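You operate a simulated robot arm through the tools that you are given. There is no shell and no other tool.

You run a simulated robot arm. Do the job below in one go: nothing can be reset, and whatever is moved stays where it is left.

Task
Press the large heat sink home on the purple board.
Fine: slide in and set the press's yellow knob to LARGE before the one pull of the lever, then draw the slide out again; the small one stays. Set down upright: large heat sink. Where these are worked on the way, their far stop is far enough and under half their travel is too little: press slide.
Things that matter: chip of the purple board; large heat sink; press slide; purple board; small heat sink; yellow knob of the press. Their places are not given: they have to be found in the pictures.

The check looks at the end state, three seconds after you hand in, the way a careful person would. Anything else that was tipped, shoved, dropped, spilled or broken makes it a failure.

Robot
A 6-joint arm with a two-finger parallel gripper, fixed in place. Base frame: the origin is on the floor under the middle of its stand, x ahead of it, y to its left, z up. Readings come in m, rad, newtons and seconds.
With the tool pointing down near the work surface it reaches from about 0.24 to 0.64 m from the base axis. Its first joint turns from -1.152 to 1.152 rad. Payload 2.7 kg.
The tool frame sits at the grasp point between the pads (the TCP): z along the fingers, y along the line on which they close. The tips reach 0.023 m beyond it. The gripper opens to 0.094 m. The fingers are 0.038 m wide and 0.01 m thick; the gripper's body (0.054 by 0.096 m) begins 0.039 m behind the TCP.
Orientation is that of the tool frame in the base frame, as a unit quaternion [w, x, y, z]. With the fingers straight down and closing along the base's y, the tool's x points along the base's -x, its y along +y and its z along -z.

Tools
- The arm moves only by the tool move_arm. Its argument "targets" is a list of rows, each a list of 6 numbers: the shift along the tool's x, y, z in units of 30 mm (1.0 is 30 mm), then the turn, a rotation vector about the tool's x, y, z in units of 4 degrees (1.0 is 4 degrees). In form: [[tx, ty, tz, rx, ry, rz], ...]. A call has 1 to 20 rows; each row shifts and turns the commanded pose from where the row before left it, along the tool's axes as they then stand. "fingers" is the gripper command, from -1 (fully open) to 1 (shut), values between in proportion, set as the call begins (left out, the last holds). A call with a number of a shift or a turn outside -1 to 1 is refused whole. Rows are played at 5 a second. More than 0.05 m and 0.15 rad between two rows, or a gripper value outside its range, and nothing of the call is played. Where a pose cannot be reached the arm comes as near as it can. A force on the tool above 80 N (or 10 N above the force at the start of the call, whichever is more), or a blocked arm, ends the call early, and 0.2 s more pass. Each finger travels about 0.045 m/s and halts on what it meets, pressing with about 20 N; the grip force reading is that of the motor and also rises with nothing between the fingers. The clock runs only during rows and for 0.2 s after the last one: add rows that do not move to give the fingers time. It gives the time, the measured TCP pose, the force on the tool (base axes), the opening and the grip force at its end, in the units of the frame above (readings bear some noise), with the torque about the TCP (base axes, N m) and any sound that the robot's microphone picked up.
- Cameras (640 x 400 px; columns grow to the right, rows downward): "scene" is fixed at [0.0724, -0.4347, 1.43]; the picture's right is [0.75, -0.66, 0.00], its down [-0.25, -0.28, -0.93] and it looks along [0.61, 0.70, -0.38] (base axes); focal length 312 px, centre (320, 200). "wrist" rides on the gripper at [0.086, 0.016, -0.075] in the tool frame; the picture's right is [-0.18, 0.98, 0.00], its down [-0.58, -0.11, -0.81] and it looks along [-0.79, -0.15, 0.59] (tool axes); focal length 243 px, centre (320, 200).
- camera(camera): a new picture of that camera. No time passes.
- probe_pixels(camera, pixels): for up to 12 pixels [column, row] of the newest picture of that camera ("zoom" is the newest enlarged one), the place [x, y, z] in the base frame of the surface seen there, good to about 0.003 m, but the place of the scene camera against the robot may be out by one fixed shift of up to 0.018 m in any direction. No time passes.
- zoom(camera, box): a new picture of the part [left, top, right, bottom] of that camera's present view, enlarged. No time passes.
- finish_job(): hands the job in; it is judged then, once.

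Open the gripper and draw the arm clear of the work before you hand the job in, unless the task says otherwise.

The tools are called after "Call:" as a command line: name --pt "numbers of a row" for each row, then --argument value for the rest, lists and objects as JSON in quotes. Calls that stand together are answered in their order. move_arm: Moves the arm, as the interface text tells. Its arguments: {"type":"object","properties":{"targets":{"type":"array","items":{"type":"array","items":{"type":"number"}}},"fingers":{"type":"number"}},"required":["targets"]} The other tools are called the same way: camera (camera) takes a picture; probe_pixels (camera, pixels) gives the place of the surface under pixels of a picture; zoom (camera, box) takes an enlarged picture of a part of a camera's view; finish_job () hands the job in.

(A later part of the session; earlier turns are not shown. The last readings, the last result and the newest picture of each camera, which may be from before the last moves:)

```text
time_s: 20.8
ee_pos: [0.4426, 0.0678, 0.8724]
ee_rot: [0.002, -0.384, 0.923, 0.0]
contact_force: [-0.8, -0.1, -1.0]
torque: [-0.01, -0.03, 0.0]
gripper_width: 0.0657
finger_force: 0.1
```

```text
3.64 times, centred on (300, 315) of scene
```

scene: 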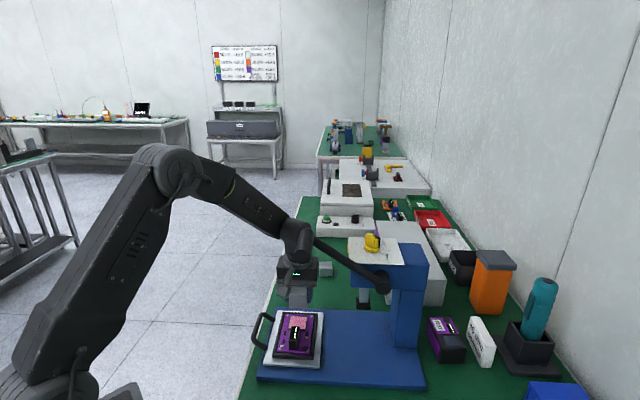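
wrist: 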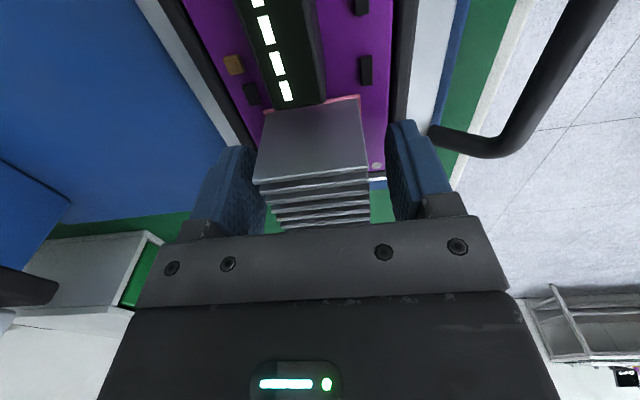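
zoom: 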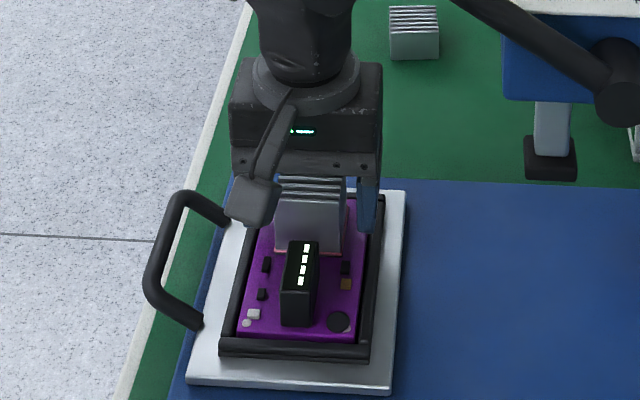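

The fingers are open and the sink stands on the chip with a thin pink edge showing. I'll zoom to check seating before lifting away.

Call:
zoom --camera "wrist" --box '[240, 65, 400, 165]'

Call:
zoom --camera "scene" --box '[280, 295, 330, 345]'

```text
4.00 times, centred on (320, 115) of wrist
```

zoom: 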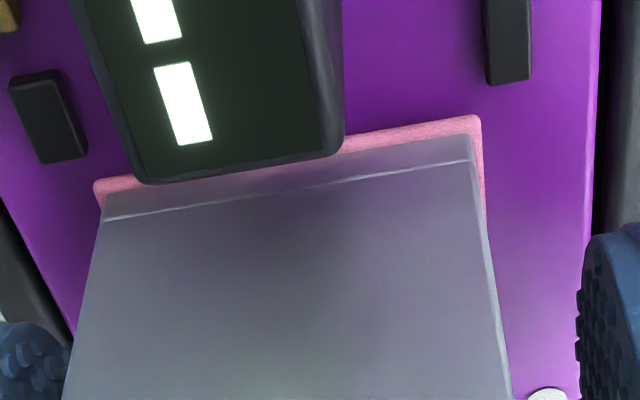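

```text
8.00 times, centred on (305, 320) of scene
```

zoom: 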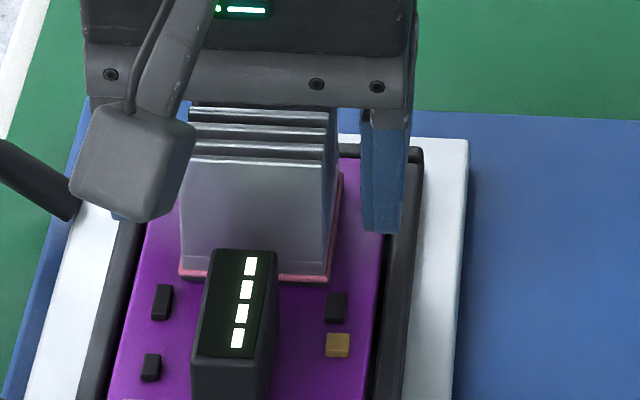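

The sink sits square on the chip with the pink pad rim showing all around. I'll lift straight up to z ~0.93 and then move 96 mm along tool +y to be above the slide's bail handle.

Call:
move_arm --pt "0 0 -0.4 0 0 0" --pt "0 0 -0.5 0 0 0" --pt "0 0 -0.5 0 0 0" --pt "0 0 -0.55 0 0 0" --pt "0 0.8 0 0 0 0" --pt "0 0.8 0 0 0 0" --pt "0 0.8 0 0 0 0" --pt "0 0.8 0 0 0 0" --pt "0 0 0 0 0 0"

Call:
camera --camera "wrist"

Call:
camera --camera "scene"

```text
time_s: 22.8
ee_pos: [0.3722, 0.1347, 0.9315]
ee_rot: [0.001, -0.382, 0.924, 0.0]
contact_force: [-0.8, -0.2, 0.6]
torque: [-0.01, -0.02, -0.02]
gripper_width: 0.0659
finger_force: 0.1
```

```text
taken
```

wrist: 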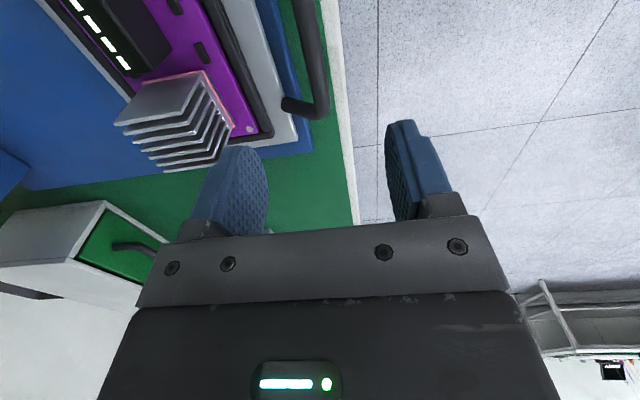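

```text
taken
```

scene: 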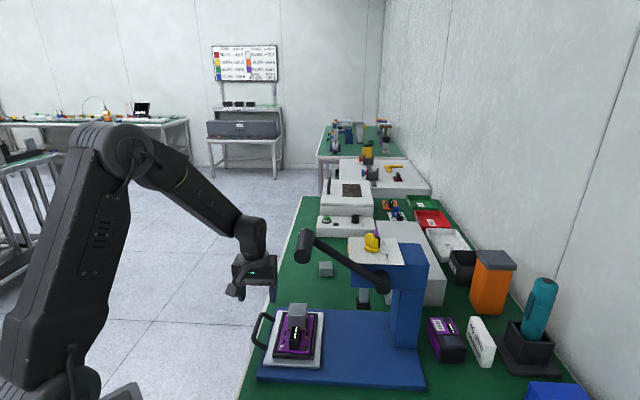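

The sink stands on the chip at (298,310) in the scene; the bail is at (312,60)–(320,108) in the wrist view. I'll probe the bail, the press head's front and bottom edges and the ram.

Call:
zoom --camera "wrist" --box '[260, 0, 360, 130]'

Call:
probe_pixels --camera "wrist" --pixels '[[303, 5], [308, 30], [313, 60], [318, 90], [321, 105], [288, 105], [300, 110], [310, 113], [299, 30], [318, 30], [262, 40], [285, 60]]'

Call:
zoom --camera "scene" --box '[320, 225, 440, 315]'

```text
3.08 times, centred on (310, 65) of wrist
```

zoom: 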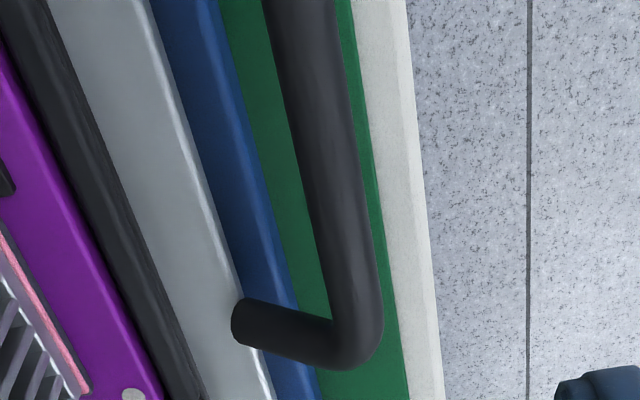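

```text
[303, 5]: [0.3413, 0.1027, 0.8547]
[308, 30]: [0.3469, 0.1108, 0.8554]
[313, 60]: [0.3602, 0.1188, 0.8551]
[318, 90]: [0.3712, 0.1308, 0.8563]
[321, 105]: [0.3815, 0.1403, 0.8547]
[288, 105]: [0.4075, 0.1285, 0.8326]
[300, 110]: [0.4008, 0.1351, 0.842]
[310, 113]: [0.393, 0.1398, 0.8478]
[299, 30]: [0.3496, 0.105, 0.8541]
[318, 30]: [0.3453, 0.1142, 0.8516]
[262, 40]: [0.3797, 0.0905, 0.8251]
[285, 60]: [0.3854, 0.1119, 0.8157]
```

```text
4.44 times, centred on (380, 270) of scene
```

zoom: 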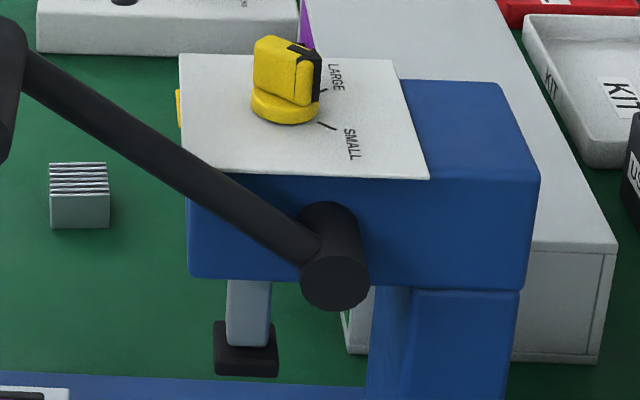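

The bail bar is centred near depth (x−y)/√2 = 0.170, top z 0.8555. Now I'll probe the press head, ram foot and panel edges from the scene zoom.

Call:
probe_pixels --camera "zoom" --pixels '[[196, 262], [192, 205], [300, 240], [520, 200], [183, 60], [186, 160], [425, 176], [245, 365], [220, 340], [272, 345], [245, 330], [248, 300]]'

Call:
probe_pixels --camera "scene" --pixels '[[298, 307], [292, 318], [303, 318], [305, 245], [300, 255], [322, 245], [370, 277], [383, 290], [379, 272], [390, 275]]'

```text
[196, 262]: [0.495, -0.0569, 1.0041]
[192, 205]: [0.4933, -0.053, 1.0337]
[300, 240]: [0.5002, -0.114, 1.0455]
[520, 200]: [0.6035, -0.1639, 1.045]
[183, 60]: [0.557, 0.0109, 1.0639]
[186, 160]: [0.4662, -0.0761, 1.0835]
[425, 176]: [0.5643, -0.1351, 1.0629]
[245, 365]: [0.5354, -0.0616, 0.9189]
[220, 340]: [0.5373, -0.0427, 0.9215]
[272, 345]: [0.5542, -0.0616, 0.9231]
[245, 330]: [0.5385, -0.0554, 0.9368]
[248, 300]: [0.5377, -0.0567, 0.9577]
```

```text
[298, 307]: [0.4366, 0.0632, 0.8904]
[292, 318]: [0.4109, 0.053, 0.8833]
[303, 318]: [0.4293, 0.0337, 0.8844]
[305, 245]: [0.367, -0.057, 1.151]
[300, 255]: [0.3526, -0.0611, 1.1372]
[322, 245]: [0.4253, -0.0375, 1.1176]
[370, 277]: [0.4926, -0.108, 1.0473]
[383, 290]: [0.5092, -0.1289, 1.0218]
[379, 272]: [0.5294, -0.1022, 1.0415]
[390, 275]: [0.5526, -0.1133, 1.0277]
```

The head front is at depth ~0.39, lateral 0.32–0.41, its bottom at z ~0.99, and the ram foot at depth ~0.425, so the slide needs about 0.16 m of travel. I'll shift to the bail's mid, tilt the tool 16° so the wrist stays back from the head, and lower part-way.

Call:
move_arm --pt "0.55 -0.05 0 0 0 0" --pt "0 0 0 1 0 0" --pt "0 0 0 1 0 0" --pt "0 0 0 1 0 0" --pt "0 0 0 1 0 0" --pt "0 0.2135 0.745 0 0 0" --pt "0 0.2135 0.745 0 0 0" --pt "0 0 0 0 0 0"

Call:
camera --camera "wrist"

Call:
zoom --camera "scene" --box '[220, 230, 340, 350]'

```text
time_s: 24.6
ee_pos: [0.3627, 0.1229, 0.8815]
ee_rot: [0.054, -0.379, 0.915, -0.128]
contact_force: [0.4, 0.2, -0.4]
torque: [0.0, 0.0, 0.02]
gripper_width: 0.0656
finger_force: 0.0
```

```text
taken
```

wrist: 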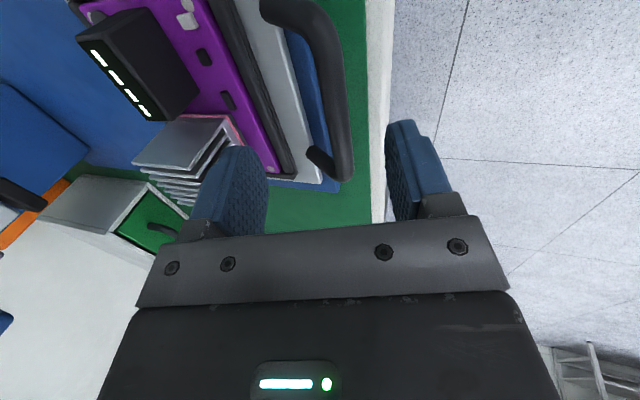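

```text
3.33 times, centred on (280, 290) of scene
```

zoom: 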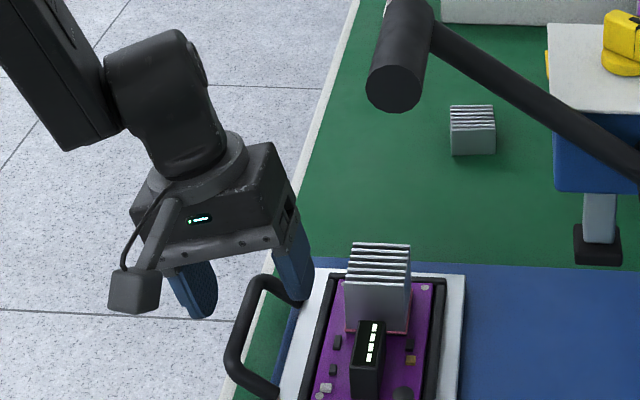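

TCP is at lateral 0.343, depth 0.170, tilted 16°, with the bail bar at (330,100) between the fingers' lines. I'll lower the remaining 31 mm to the bar.

Call:
move_arm --pt "0 0.0965 0.336 0 0 0" --pt "0 0.0965 0.336 0 0 0" --pt "0 0.0965 0.336 0 0 0" --pt "0 0 0 0 0 0"

Call:
camera --camera "wrist"

Call:
zoom --camera "scene" --box '[220, 260, 330, 360]'

```text
time_s: 25.6
ee_pos: [0.3635, 0.1219, 0.8525]
ee_rot: [0.054, -0.38, 0.915, -0.128]
contact_force: [0.3, -0.3, -0.7]
torque: [-0.01, 0.01, 0.02]
gripper_width: 0.0656
finger_force: 0.0
```

```text
taken
```

wrist: 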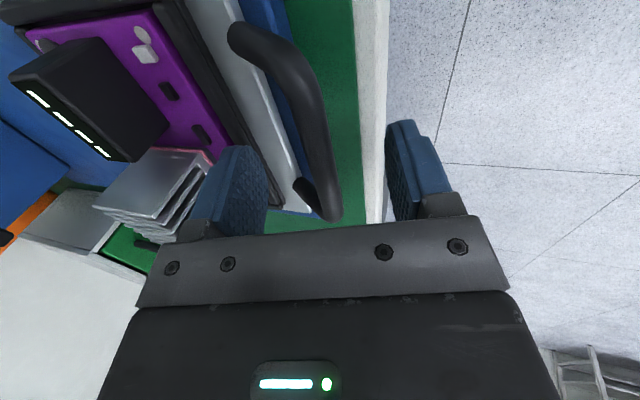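

```text
4.00 times, centred on (275, 310) of scene
```

zoom: 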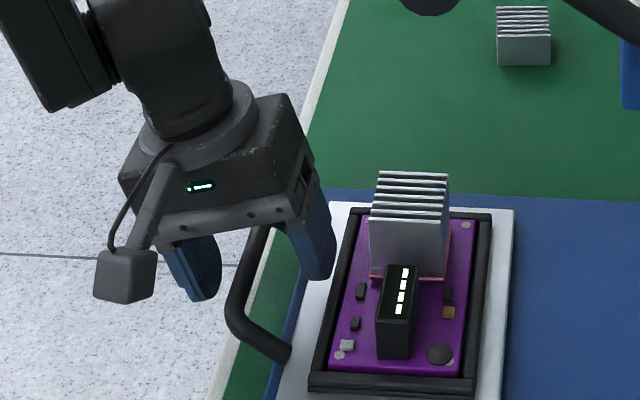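

The bail bar lies between the fingers at (315,140). I'll close the gripper on it.

Call:
move_arm --pt "0 0 0 0 0 0" --pt "0 0 0 0 0 0" --pt "0 0 0 0 0 0" --pt "0 0 0 0 0 0" --pt "0 0 0 0 0 0" --pt "0 0 0 0 0 0" --fingers 1

Call:
camera --camera "wrist"

Call:
zoom --camera "scene" --box '[220, 260, 330, 360]'

```text
time_s: 27.0
ee_pos: [0.3628, 0.1232, 0.8521]
ee_rot: [0.055, -0.38, 0.914, -0.128]
contact_force: [-0.8, -0.4, -2.2]
torque: [-0.27, 0.18, 1.21]
gripper_width: 0.0114
finger_force: 45.1
```

```text
taken
```

wrist: 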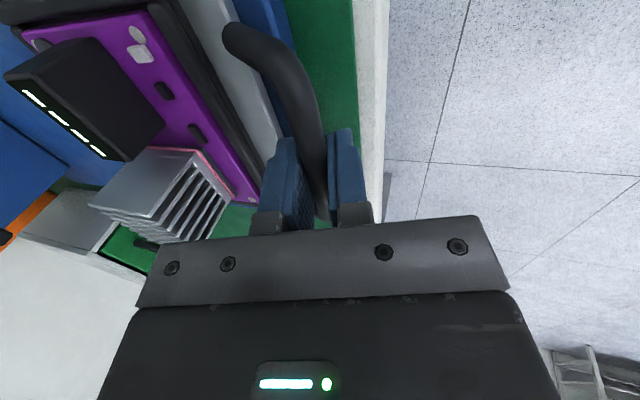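

```text
4.00 times, centred on (275, 310) of scene
```

zoom: 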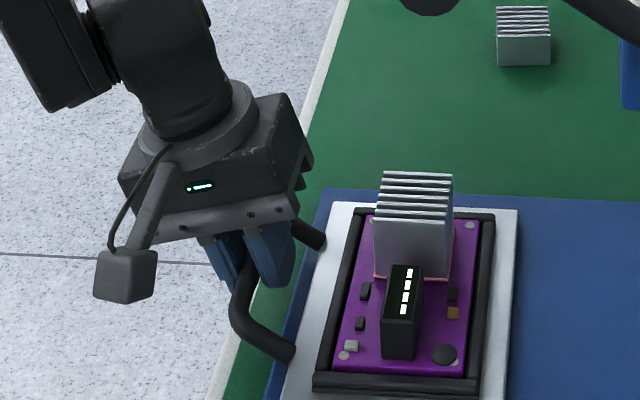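

The bail is gripped (0.0114 m). I'll start pushing the slide in along its direction, slowly at 8 mm per row for 64 mm, then check.

Call:
move_arm --pt "0 -0.128 0.037 0 0 0" --pt "0 -0.2563 0.0735 0 0 0" --pt "0 -0.2563 0.0735 0 0 0" --pt "0 -0.2563 0.0735 0 0 0" --pt "0 -0.2563 0.0735 0 0 0" --pt "0 -0.2563 0.0735 0 0 0" --pt "0 -0.2563 0.0735 0 0 0" --pt "0 -0.2563 0.0735 0 0 0" --pt "0 -0.128 0.037 0 0 0" --pt "0 0 0 0 0 0"

Call:
zoom --camera "scene" --box '[220, 220, 400, 370]'

```text
time_s: 29.2
ee_pos: [0.4084, 0.0774, 0.8528]
ee_rot: [0.054, -0.379, 0.915, -0.128]
contact_force: [1.6, 2.4, -19.7]
torque: [-0.55, 0.54, 1.27]
gripper_width: 0.0118
finger_force: 45.0
```

```text
2.67 times, centred on (310, 295) of scene
```

zoom: 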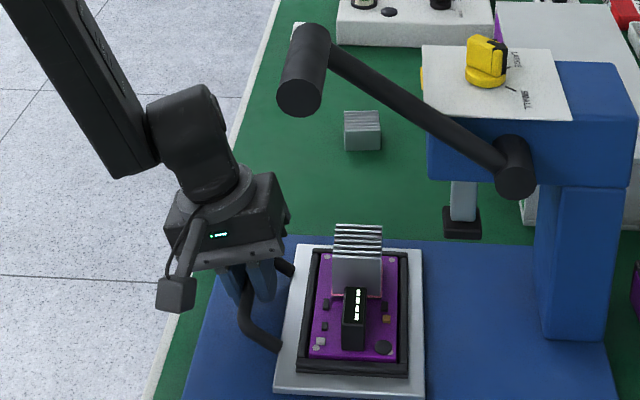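

The slide moved 65 mm with the sink riding steady; a −20 N vertical force shows the grip is lifting slightly, so I'll add 1 mm of down bias and push another 64 mm.

Call:
move_arm --pt "0 -0.119 0.069 0 0 0" --pt "0 -0.2563 0.0735 0 0 0" --pt "0 -0.2563 0.0735 0 0 0" --pt "0 -0.2563 0.0735 0 0 0" --pt "0 -0.2563 0.0735 0 0 0" --pt "0 -0.2563 0.0735 0 0 0" --pt "0 -0.2563 0.0735 0 0 0" --pt "0 -0.2563 0.0735 0 0 0" --pt "0 -0.128 0.037 0 0 0" --pt "0 0 0 0 0 0"

Call:
zoom --camera "scene" --box '[240, 220, 420, 370]'

```text
time_s: 31.4
ee_pos: [0.4539, 0.0309, 0.852]
ee_rot: [0.055, -0.379, 0.915, -0.129]
contact_force: [-8.4, -6.7, 13.7]
torque: [-0.6, 0.52, 1.34]
gripper_width: 0.0115
finger_force: 44.4
```

```text
2.67 times, centred on (330, 295) of scene
```

zoom: 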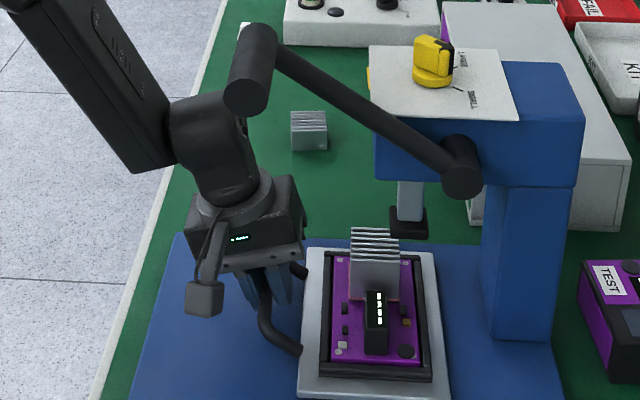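

The sink is now ~30 mm short of the ram; forces are moderate. I'll probe the wrist/forearm surfaces near the lever handle to be sure of the clearance before the last stretch.

Call:
camera --camera "scene"

Call:
probe_pixels --camera "scene" --pixels '[[272, 265], [265, 245], [250, 220], [290, 262], [285, 275], [293, 285], [300, 268], [285, 250], [302, 258], [304, 240], [280, 262], [240, 200]]'

```text
taken
```

scene: 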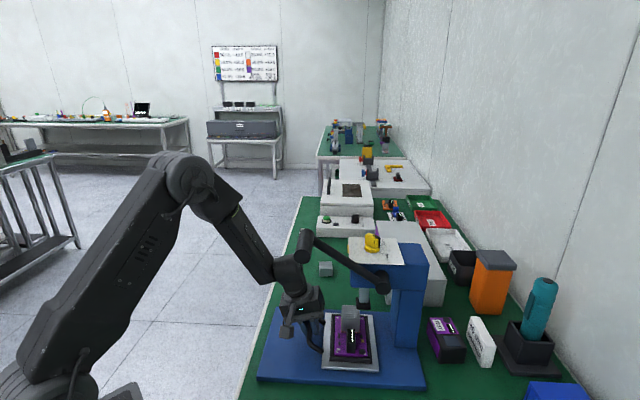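

```text
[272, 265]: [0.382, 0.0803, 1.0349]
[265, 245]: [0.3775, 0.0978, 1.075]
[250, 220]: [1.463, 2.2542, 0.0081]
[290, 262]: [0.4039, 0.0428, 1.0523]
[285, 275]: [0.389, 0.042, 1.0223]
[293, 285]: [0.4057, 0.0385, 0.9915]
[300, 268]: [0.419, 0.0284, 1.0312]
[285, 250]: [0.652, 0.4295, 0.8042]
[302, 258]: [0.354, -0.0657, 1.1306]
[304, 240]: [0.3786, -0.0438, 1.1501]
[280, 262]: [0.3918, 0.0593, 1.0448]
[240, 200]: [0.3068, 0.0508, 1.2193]
```

The forearm is over 0.1 m from the lever handle, so it is clear. I'll push on in small rows for 24 mm more, easing the side and vertical load slightly.

Call:
move_arm --pt "0.03 -0.132 0.024 0 0 0" --pt "0 -0.2563 0.0735 0 0 0" --pt "0 -0.2563 0.0735 0 0 0" --pt "0 -0.128 0.037 0 0 0" --pt "0 0 0 0 0 0"

Call:
zoom --camera "scene" --box '[270, 220, 430, 370]'

```text
time_s: 32.6
ee_pos: [0.4707, 0.0137, 0.8519]
ee_rot: [0.055, -0.381, 0.914, -0.128]
contact_force: [0.5, 2.6, 1.3]
torque: [-0.07, 0.04, 1.38]
gripper_width: 0.0117
finger_force: 45.3
```

```text
2.67 times, centred on (350, 295) of scene
```

zoom: 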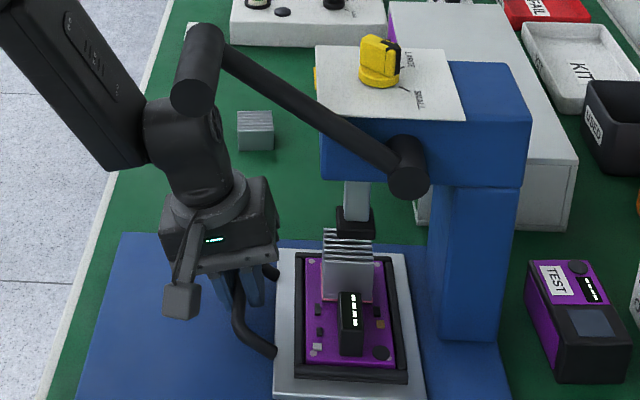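

Forces are low and the sink is almost under the ram. I'll go on in 3 mm rows to find the far stop.

Call:
move_arm --pt "0 -0.0961 0.0276 0 0 0" --pt "0 -0.0961 0.0276 0 0 0" --pt "0 0 0 0 0 0"

```text
time_s: 33.4
ee_pos: [0.4732, 0.0105, 0.8518]
ee_rot: [0.054, -0.379, 0.915, -0.128]
contact_force: [1.4, 8.7, -4.2]
torque: [0.52, -0.45, 1.61]
gripper_width: 0.0116
finger_force: 44.9
```

Movement was ~4 mm of 6 with a small resisting force, so the stop may be near. I'll push 3 mm more and check the force.

Call:
move_arm --pt "0 -0.0961 0.0276 0 0 0" --pt "0 0 0 0 0 0"

Call:
camera --camera "scene"

Call:
zoom --camera "scene" --box '[300, 270, 400, 350]'

```text
time_s: 34.0
ee_pos: [0.4745, 0.0104, 0.8514]
ee_rot: [0.053, -0.381, 0.914, -0.128]
contact_force: [-25.9, 30.4, 11.6]
torque: [0.65, -0.43, 1.23]
gripper_width: 0.0115
finger_force: 44.9
```

```text
taken
```

scene: 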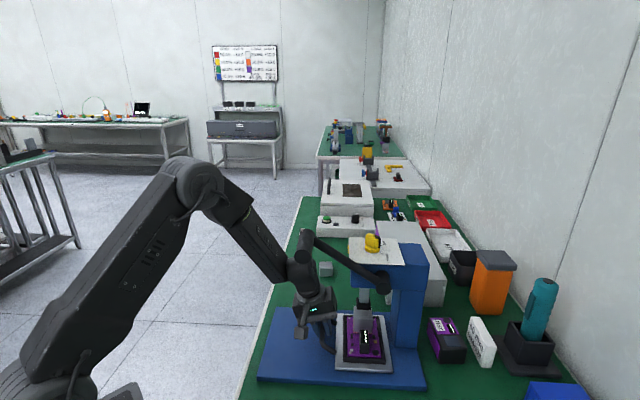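

```text
5.00 times, centred on (350, 310) of scene
```

zoom: 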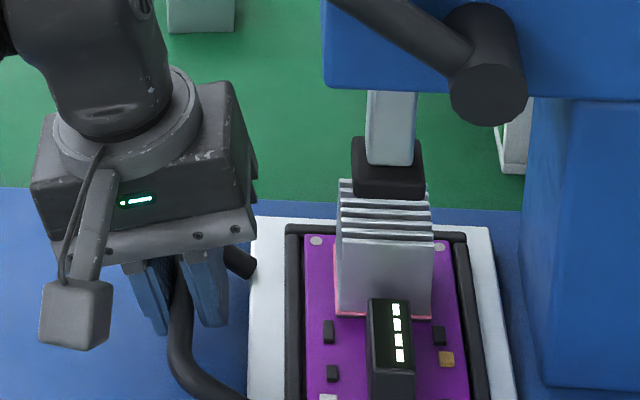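

A resisting force of ~40 N along the slide direction: it is at its far stop, and the sink is under the ram. I'll ease off 2.7 mm to unload, then open the fingers.

Call:
move_arm --pt "0 0.0865 -0.0248 0 0 0" --pt "0 0 0 0 0 0"

Call:
move_arm --pt "0 0 0 0 0 0" --pt "0 0 0 0 0 0" --pt "0 0 0 0 0 0" --pt "0 0 0 0 0 0" --fingers -0.3

Call:
camera --camera "wrist"

Call:
zoom --camera "scene" --box '[280, 250, 400, 350]'

```text
time_s: 34.6
ee_pos: [0.4742, 0.0097, 0.8519]
ee_rot: [0.054, -0.381, 0.914, -0.128]
contact_force: [-3.3, 20.3, -0.2]
torque: [-1.16, 1.09, 0.68]
gripper_width: 0.0117
finger_force: 45.0
```

```text
time_s: 35.6
ee_pos: [0.4738, 0.0105, 0.8522]
ee_rot: [0.054, -0.38, 0.915, -0.128]
contact_force: [0.1, -1.0, 0.6]
torque: [-0.03, 0.02, 0.01]
gripper_width: 0.0612
finger_force: 0.1
```

```text
taken
```

wrist: 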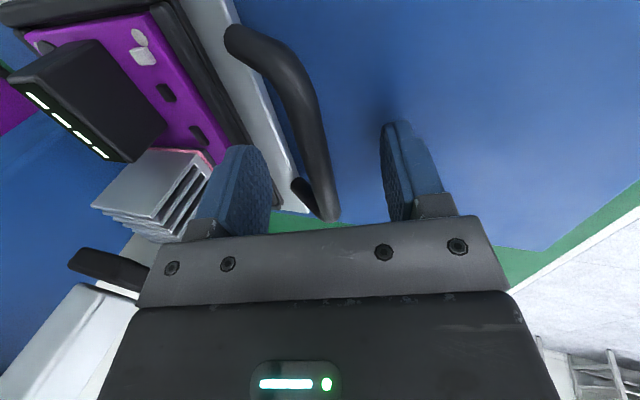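

```text
4.00 times, centred on (340, 300) of scene
```

zoom: 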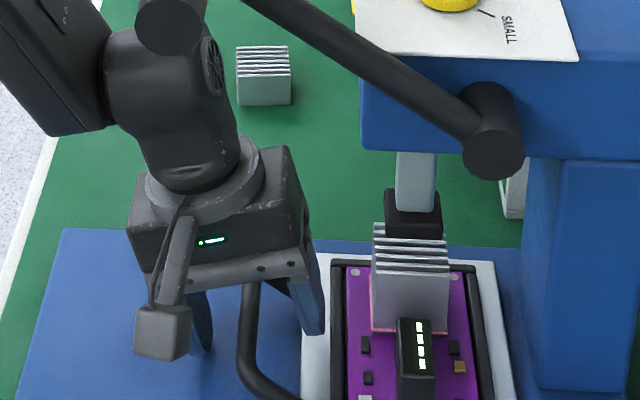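

The bail is free and the slide stayed at its stop. I'll retract along the tool axis, back away from the press, remove the tilt and rise to about z 1.2.

Call:
move_arm --pt "0 0 -0.7 0 0 0" --pt "0 0 -0.9 0 0 0" --pt "0 0 -0.6 0 0 0" --pt "-0.4 0.865 -0.248 0 0 0" --pt "-0.4 0.865 -0.248 0 0 0" --pt "-0.4 0.865 -0.248 0 0 0" --pt "-0.4 0.865 -0.248 0 0 0" --pt "0 0 0 -1 0 0" --pt "0 0 0 -1 0 0" --pt "0 0 0 -1 0 0" --pt "0 0 0 -1 0 0" --pt "0 0 -1 0 0 0" --pt "0 0 -1 0 0 0" --pt "0 0 -1 0 0 0" --pt "0 0 -1 0 0 0" --pt "0 0 -1 0 0 0" --pt "0 0 -1 0 0 0" --pt "0 0 -1 0 0 0" --pt "0 0 -1 0 0 0" --pt "0 0 -1 0 0 0"

Call:
camera --camera "scene"

Call:
camera --camera "wrist"

```text
time_s: 39.8
ee_pos: [0.4188, 0.1326, 1.1859]
ee_rot: [0.0, -0.383, 0.924, 0.001]
contact_force: [-0.2, -0.7, 0.6]
torque: [-0.01, -0.03, 0.01]
gripper_width: 0.0609
finger_force: 0.1
```

```text
taken
```

scene: 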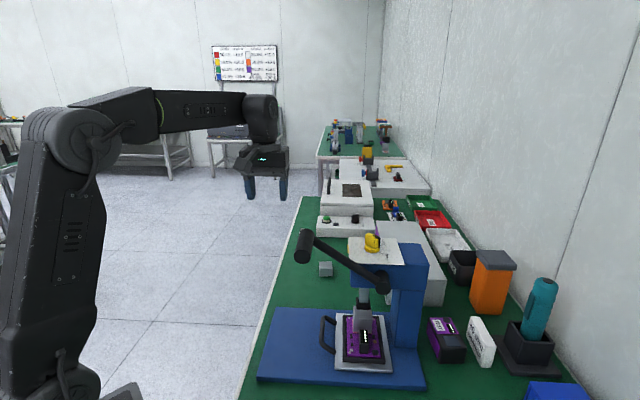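

```text
taken
```

wrist: 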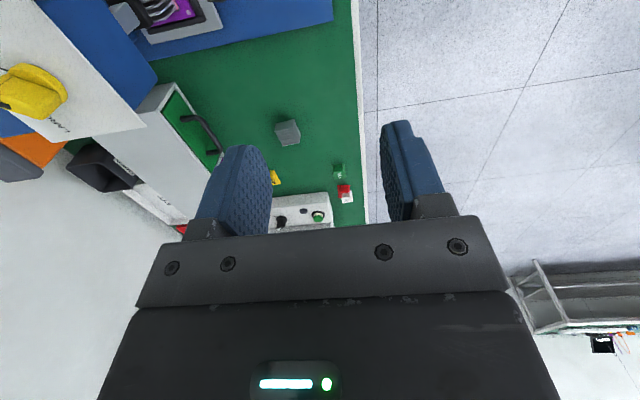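

The press shows the slide in under the ram at (365,320) and the lever still up. I'll turn the tool to yaw −90° (first 80° of it) at this free spot, to line the fingers up with the knob bar.

Call:
move_arm --pt "0 0 -0.5 0 0 1" --pt "0 0 -0.5 0 0 1" --pt "0 0 0 0 0 1" --pt "0 0 0 0 0 1" --pt "0 0 0 0 0 1" --pt "0 0 0 0 0 1" --pt "0 0 0 0 0 1" --pt "0 0 0 0 0 1" --pt "0 0 0 0 0 1" --pt "0 0 0 0 0 1" --pt "0 0 0 0 0 1" --pt "0 0 0 0 0 1" --pt "0 0 0 0 0 1" --pt "0 0 0 0 0 1" --pt "0 0 0 0 0 1" --pt "0 0 0 0 0 1" --pt "0 0 0 0 0 1" --pt "0 0 0 0 0 1" --pt "0 0 0 0 0 1" --pt "0 0 0 0 0 1"

Call:
camera --camera "wrist"

```text
time_s: 44.0
ee_pos: [0.4194, 0.1322, 1.2161]
ee_rot: [0.001, 0.3, 0.954, 0.001]
contact_force: [0.2, -0.5, 0.1]
torque: [-0.03, 0.0, -0.03]
gripper_width: 0.0611
finger_force: 0.1
```

```text
taken
```

wrist: 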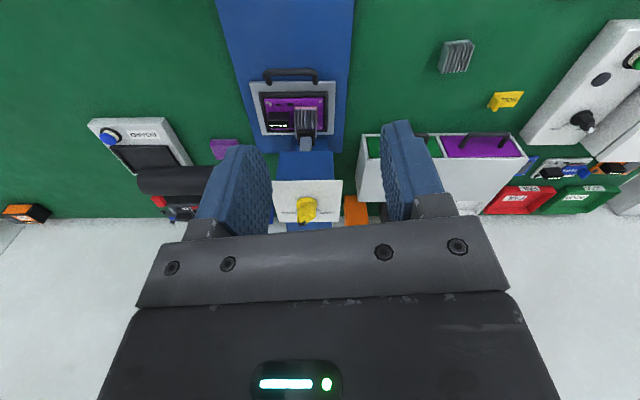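

Now the whole press is visible with the knob at (307,208) and the board under the head. I'll zoom in on the knob.

Call:
zoom --camera "wrist" --box '[268, 170, 350, 235]'

Call:
zoom --camera "wrist" --box '[240, 60, 360, 160]'

```text
6.15 times, centred on (309, 202) of wrist
```

zoom: 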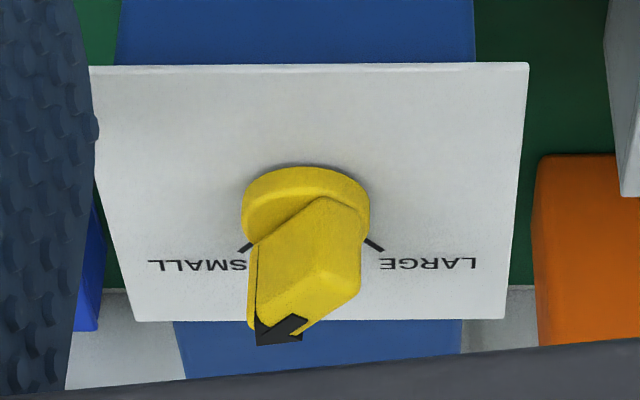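

```text
4.00 times, centred on (300, 110) of wrist
```

zoom: 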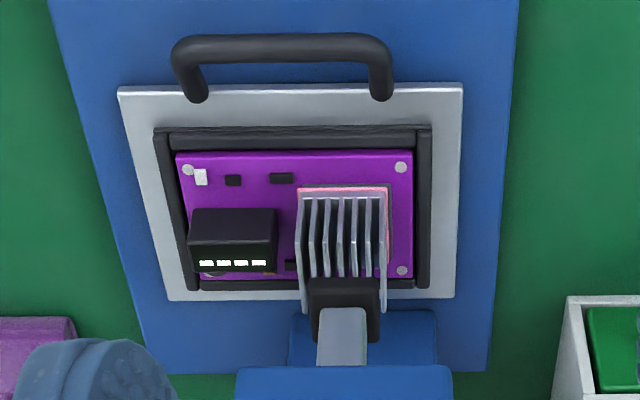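

The knob bar points at the SMALL tick (lower left here); the sink is centred beneath the ram foot. I'll finish the turn to yaw −90° and move over toward the knob at z 1.216.

Call:
move_arm --pt "0 0 0 0 0 1" --pt "0 0 0 0 0 1" --pt "0 0 0 0 0 1" --pt "0 0 0 0 0 1" --pt "0 0 0 0 0 1" --pt "0 0 0 0 0 1" --pt "0 0 0 0 0 1" --pt "0 0 0 0 0 1" --pt "0 0 0 0 0 1" --pt "0 0 0 0 0 1" --pt "0 0 0 0 0 1" --pt "0 0 0 0 0 1" --pt "0 0 0 0 0 1" --pt "0 0 0 0 0 0.75" --pt "-0.95 0.8 0 0 0 0" --pt "-0.95 0.8 0 0 0 0" --pt "-0.95 0.8 0 0 0 0" --pt "-0.95 0.8 0 0 0 0" --pt "-0.95 0.8 0 0 0 0" --pt "-0.95 0.8 0 0 0 0"

Call:
camera --camera "wrist"

Call:
camera --camera "scene"

```text
time_s: 48.2
ee_pos: [0.5515, -0.0388, 1.2068]
ee_rot: [0.0, 0.707, 0.708, 0.001]
contact_force: [0.6, 0.1, -0.2]
torque: [-0.03, 0.02, -0.01]
gripper_width: 0.0611
finger_force: 0.1
out of reach, approached as far as the arm can: row 20
```

```text
taken
```

wrist: 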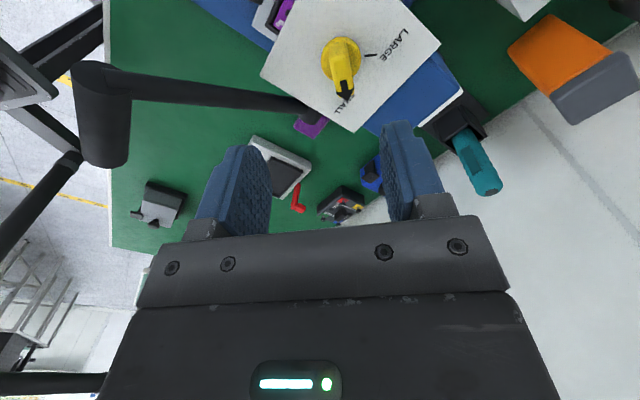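

```text
taken
```

scene: 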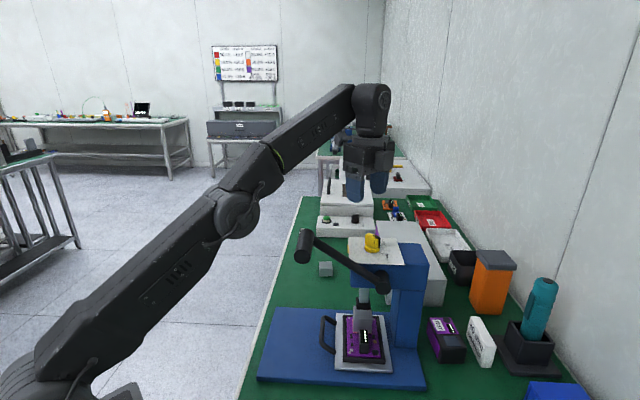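

The arm is at its reach limit at this height, but lower it reaches further. The knob shows at (342,65) with SMALL tick at (345,95); I'll zoom and probe it.

Call:
zoom --camera "wrist" --box '[290, 10, 400, 120]'

```text
3.64 times, centred on (345, 65) of wrist
```

zoom: 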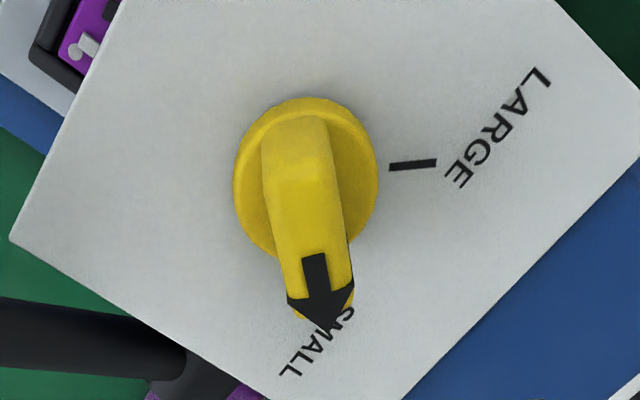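

Call:
probe_pixels --camera "zoom" --pixels '[[296, 120], [276, 185], [334, 185], [288, 250], [345, 245], [300, 300], [318, 320], [240, 190], [374, 170], [305, 103], [392, 166], [434, 161]]'

Call:
probe_pixels --camera "zoom" --pixels '[[310, 230], [305, 180], [350, 215], [255, 150], [360, 220], [257, 230], [320, 275], [346, 285], [292, 290], [450, 100], [265, 160], [330, 150]]'

```text
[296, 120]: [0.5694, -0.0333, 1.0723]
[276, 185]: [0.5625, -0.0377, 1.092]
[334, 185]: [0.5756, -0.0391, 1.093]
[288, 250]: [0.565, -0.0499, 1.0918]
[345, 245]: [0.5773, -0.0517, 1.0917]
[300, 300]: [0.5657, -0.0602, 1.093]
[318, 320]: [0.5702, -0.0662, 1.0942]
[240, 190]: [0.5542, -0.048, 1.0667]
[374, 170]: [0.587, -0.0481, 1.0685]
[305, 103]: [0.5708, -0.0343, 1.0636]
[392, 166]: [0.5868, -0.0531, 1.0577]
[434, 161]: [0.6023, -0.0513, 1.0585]
```

```text
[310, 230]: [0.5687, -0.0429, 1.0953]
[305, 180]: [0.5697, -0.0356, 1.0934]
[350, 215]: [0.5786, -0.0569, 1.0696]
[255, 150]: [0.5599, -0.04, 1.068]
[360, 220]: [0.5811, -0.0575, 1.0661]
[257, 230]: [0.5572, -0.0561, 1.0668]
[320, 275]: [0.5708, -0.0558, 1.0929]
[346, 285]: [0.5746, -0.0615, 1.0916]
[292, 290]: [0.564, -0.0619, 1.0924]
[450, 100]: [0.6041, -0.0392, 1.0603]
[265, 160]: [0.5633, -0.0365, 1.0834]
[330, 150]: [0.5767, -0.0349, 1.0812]
```

Knob axis ≈ (0.570,−0.0515), bar ~13 mm wide along −y, top z 1.093, disc top ~1.0675. I'll lower to z ~1.13 while moving right over the knob.

Call:
move_arm --pt "0 0 0.85 0 0 0" --pt "-0.14 0.2 0.85 0 0 0" --pt "-0.14 0.2 0.85 0 0 0" --pt "-0.14 0.217 0 0 0 0" --pt "0 0 0 0 0 0"

Call:
camera --camera "wrist"

Call:
zoom --camera "scene" --box '[310, 170, 430, 270]'

```text
time_s: 49.4
ee_pos: [0.5707, -0.0513, 1.1308]
ee_rot: [-0.001, 0.707, 0.708, 0.001]
contact_force: [0.3, -0.9, -0.2]
torque: [-0.01, -0.04, -0.05]
gripper_width: 0.0609
finger_force: 0.0
```

```text
taken
```

wrist: 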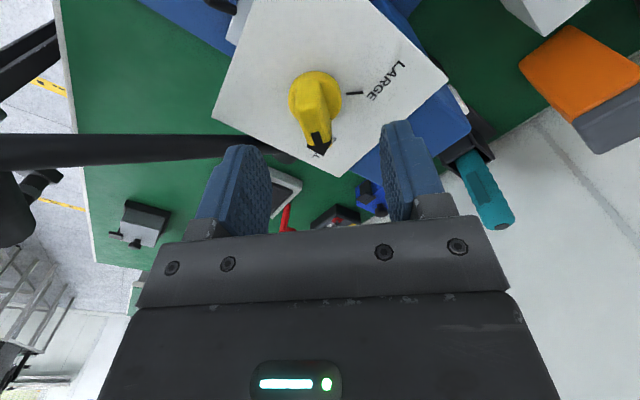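

```text
4.00 times, centred on (370, 220) of scene
```

zoom: 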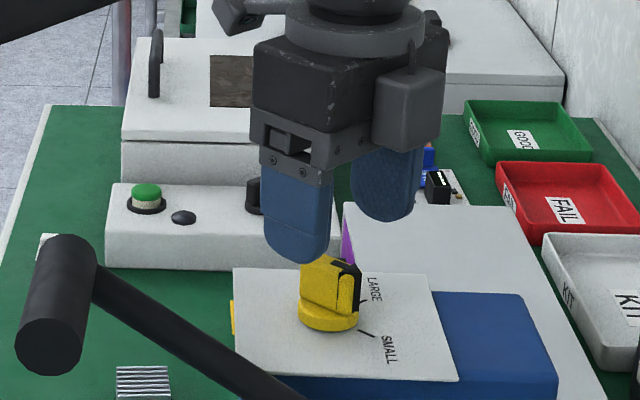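

The TCP is directly over the knob at (0.5707,−0.0513,1.131). I'll lower 35 mm so the tips straddle the bar just above the disc.

Call:
move_arm --pt "0 0 0.5 0 0 0" --pt "0 0 0.4 0 0 0" --pt "0 0 0.26 0 0 0" --pt "0 0 0 0 0 0"

Call:
camera --camera "wrist"

Call:
zoom --camera "scene" --box '[330, 200, 420, 270]'

```text
time_s: 50.4
ee_pos: [0.5701, -0.0503, 1.0976]
ee_rot: [-0.001, 0.706, 0.708, 0.001]
contact_force: [0.2, 0.3, -0.4]
torque: [0.0, -0.03, -0.02]
gripper_width: 0.0611
finger_force: 0.1
```

```text
taken
```

wrist: 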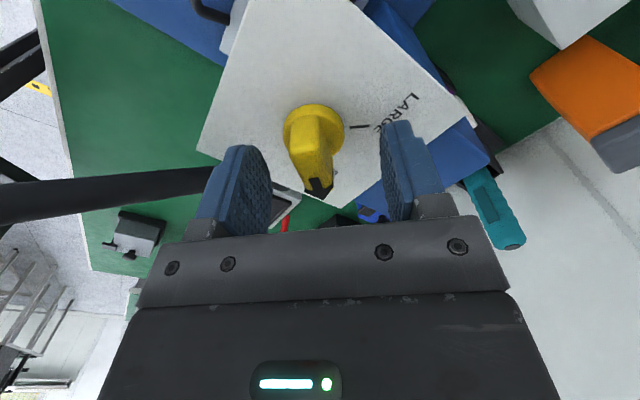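

```text
5.71 times, centred on (375, 235) of scene
```

zoom: 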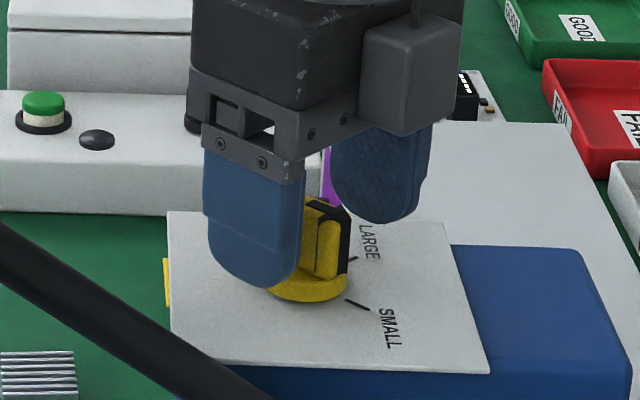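

The fingers straddle the knob bar at (315,150). I'll close on it.

Call:
move_arm --pt "0 0 0 0 0 0" --pt "0 0 0 0 0 0" --pt "0 0 0 0 0 0" --pt "0 0 0 0 0 0" --pt "0 0 0 0 0 0" --fingers 1

Call:
camera --camera "wrist"

```text
time_s: 51.6
ee_pos: [0.5673, -0.0516, 1.0977]
ee_rot: [-0.004, 0.706, 0.709, -0.003]
contact_force: [-39.8, 0.7, -2.9]
torque: [-0.28, -0.36, 1.43]
gripper_width: 0.017
finger_force: 44.5
```

```text
taken
```

wrist: 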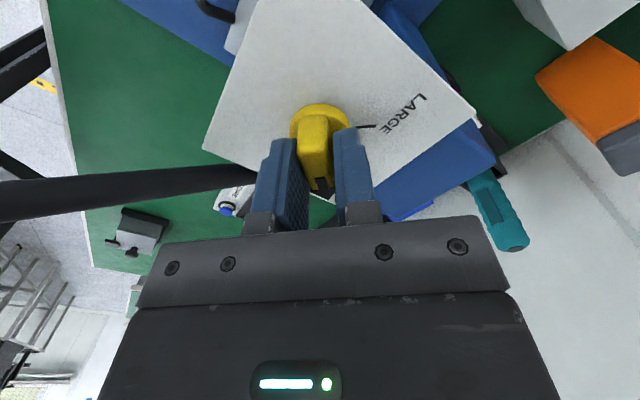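

The grip is on, but a −40 N x-force shows the knob's axis is ~3 mm toward −x of the commanded centre. I'll shift 3.2 mm to unload it.

Call:
move_arm --pt "0 -0.107 0 0 0 0" --pt "0 0 0 0 0 0"

```text
time_s: 52.2
ee_pos: [0.5684, -0.0508, 1.0979]
ee_rot: [0.0, 0.707, 0.708, 0.001]
contact_force: [-8.4, -0.5, -2.5]
torque: [0.44, 0.69, 1.52]
gripper_width: 0.0169
finger_force: 45.1
```

Only −8 N remains. I'll trim 0.6 mm more and begin turning the knob counter-clockwise (tool rz negative), 20° first.

Call:
move_arm --pt "0 -0.02 0 0 0 0" --pt "0 0 0 0 0 -1" --pt "0 0 0 0 0 -1" --pt "0 0 0 0 0 -1" --pt "0 0 0 0 0 -1" --pt "0 0 0 0 0 -1" --pt "0 0 0 0 0 0"

Call:
camera --camera "wrist"

```text
time_s: 53.8
ee_pos: [0.5682, -0.0515, 1.0976]
ee_rot: [0.0, 0.572, 0.82, 0.002]
contact_force: [16.7, -0.2, -4.7]
torque: [0.9, 0.64, 0.0]
gripper_width: 0.0149
finger_force: 45.0
```

```text
taken
```

wrist: 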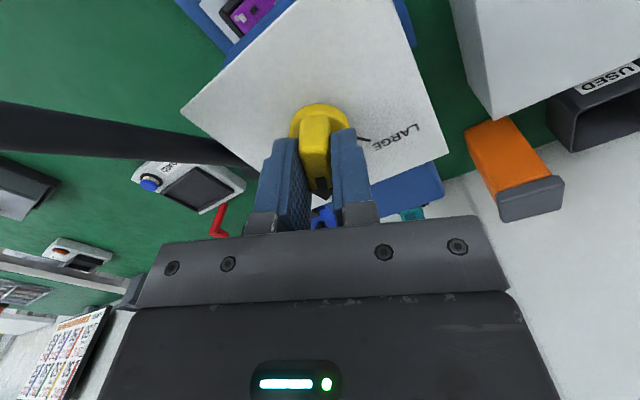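

The torque about z vanished and the bar follows the fingers. I'll trim 1 mm and turn another 32°.

Call:
move_arm --pt "-0.011 0.031 0 0 0 -1" --pt "0 0 0 0 0 -1" --pt "0 0 0 0 0 -1" --pt "0 0 0 0 0 -1" --pt "0 0 0 0 0 -1" --pt "0 0 0 0 0 -1" --pt "0 0 0 0 0 -1" --pt "0 0 0 0 0 -1" --pt "0 0 0 0 0 0"

Call:
camera --camera "wrist"

```text
time_s: 55.8
ee_pos: [0.5691, -0.0509, 1.0971]
ee_rot: [0.001, 0.324, 0.946, 0.001]
contact_force: [13.4, 3.9, 1.0]
torque: [0.54, 1.17, 0.01]
gripper_width: 0.0147
finger_force: 45.1
```

```text
taken
```

wrist: 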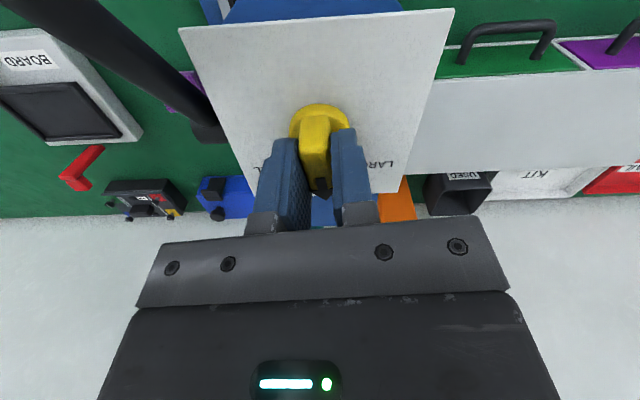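

The knob is turning (yaw −38° now). I'll trim slightly and turn a further 36°.

Call:
move_arm --pt "-0.018 0.014 0 0 0 -1" --pt "0 0 0 0 0 -1" --pt "0 0 0 0 0 -1" --pt "0 0 0 0 0 -1" --pt "0 0 0 0 0 -1" --pt "0 0 0 0 0 -1" --pt "0 0 0 0 0 -1" --pt "0 0 0 0 0 -1" --pt "0 0 0 0 0 -1" --pt "0 0 0 0 0 0"

Call:
camera --camera "wrist"

Call:
zoom --camera "scene" --box '[330, 200, 420, 270]'

```text
time_s: 58.0
ee_pos: [0.5688, -0.0499, 1.0969]
ee_rot: [0.002, 0.017, 1.0, 0.002]
contact_force: [-0.5, 14.9, 2.1]
torque: [-0.28, 0.53, -1.74]
gripper_width: 0.0158
finger_force: 44.4
```

```text
taken
```

wrist: 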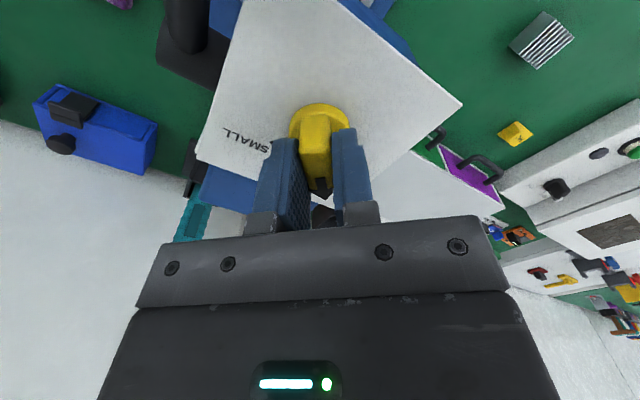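

```text
5.71 times, centred on (375, 235) of scene
```

zoom: 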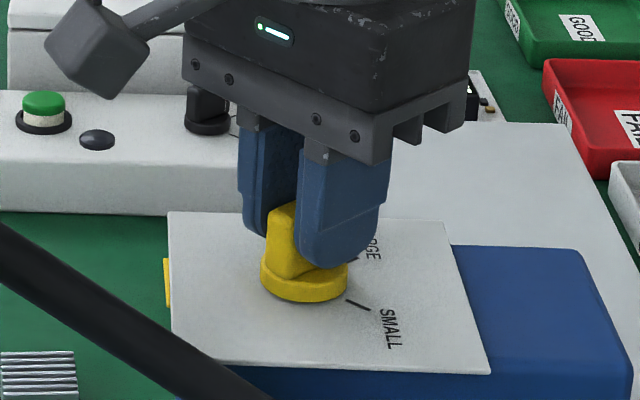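

The torque of −1.7 N·m and the slightly wider grip show the knob resting against its LARGE stop. I'll open the fingers here and then rise and look.

Call:
move_arm --pt "0 0 0 0 0 0" --pt "0 0 0 0 0 0" --pt "0 0 0 0 0 0" --pt "0 0 0 0 0 0" --pt "0 0 -0.5 0 0 0" --pt "0 0 -0.7 0 0 0" --pt "0 0 0 0 0 0" --fingers -0.3

Call:
camera --camera "wrist"

Call:
zoom --camera "wrist" --box '[260, 50, 400, 160]'

Call:
zoom --camera "scene" --box '[340, 215, 410, 265]'

```text
time_s: 59.6
ee_pos: [0.5691, -0.0509, 1.1333]
ee_rot: [0.001, 0.016, 1.0, 0.001]
contact_force: [0.5, 0.0, -0.3]
torque: [0.03, -0.02, 0.0]
gripper_width: 0.0609
finger_force: 0.0
```

```text
taken
```

wrist: 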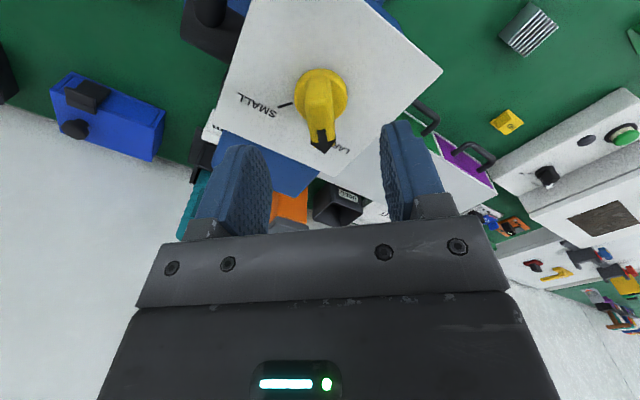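

```text
3.64 times, centred on (330, 105) of wrist
```

zoom: 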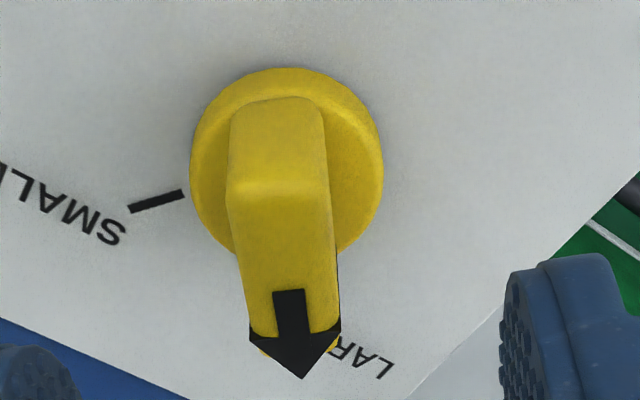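

```text
8.00 times, centred on (375, 240) of scene
```

zoom: 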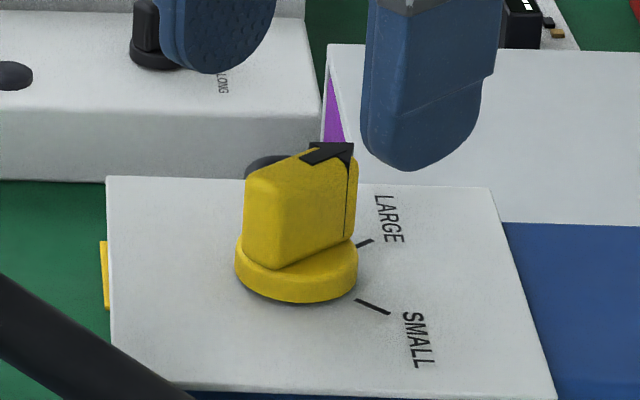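

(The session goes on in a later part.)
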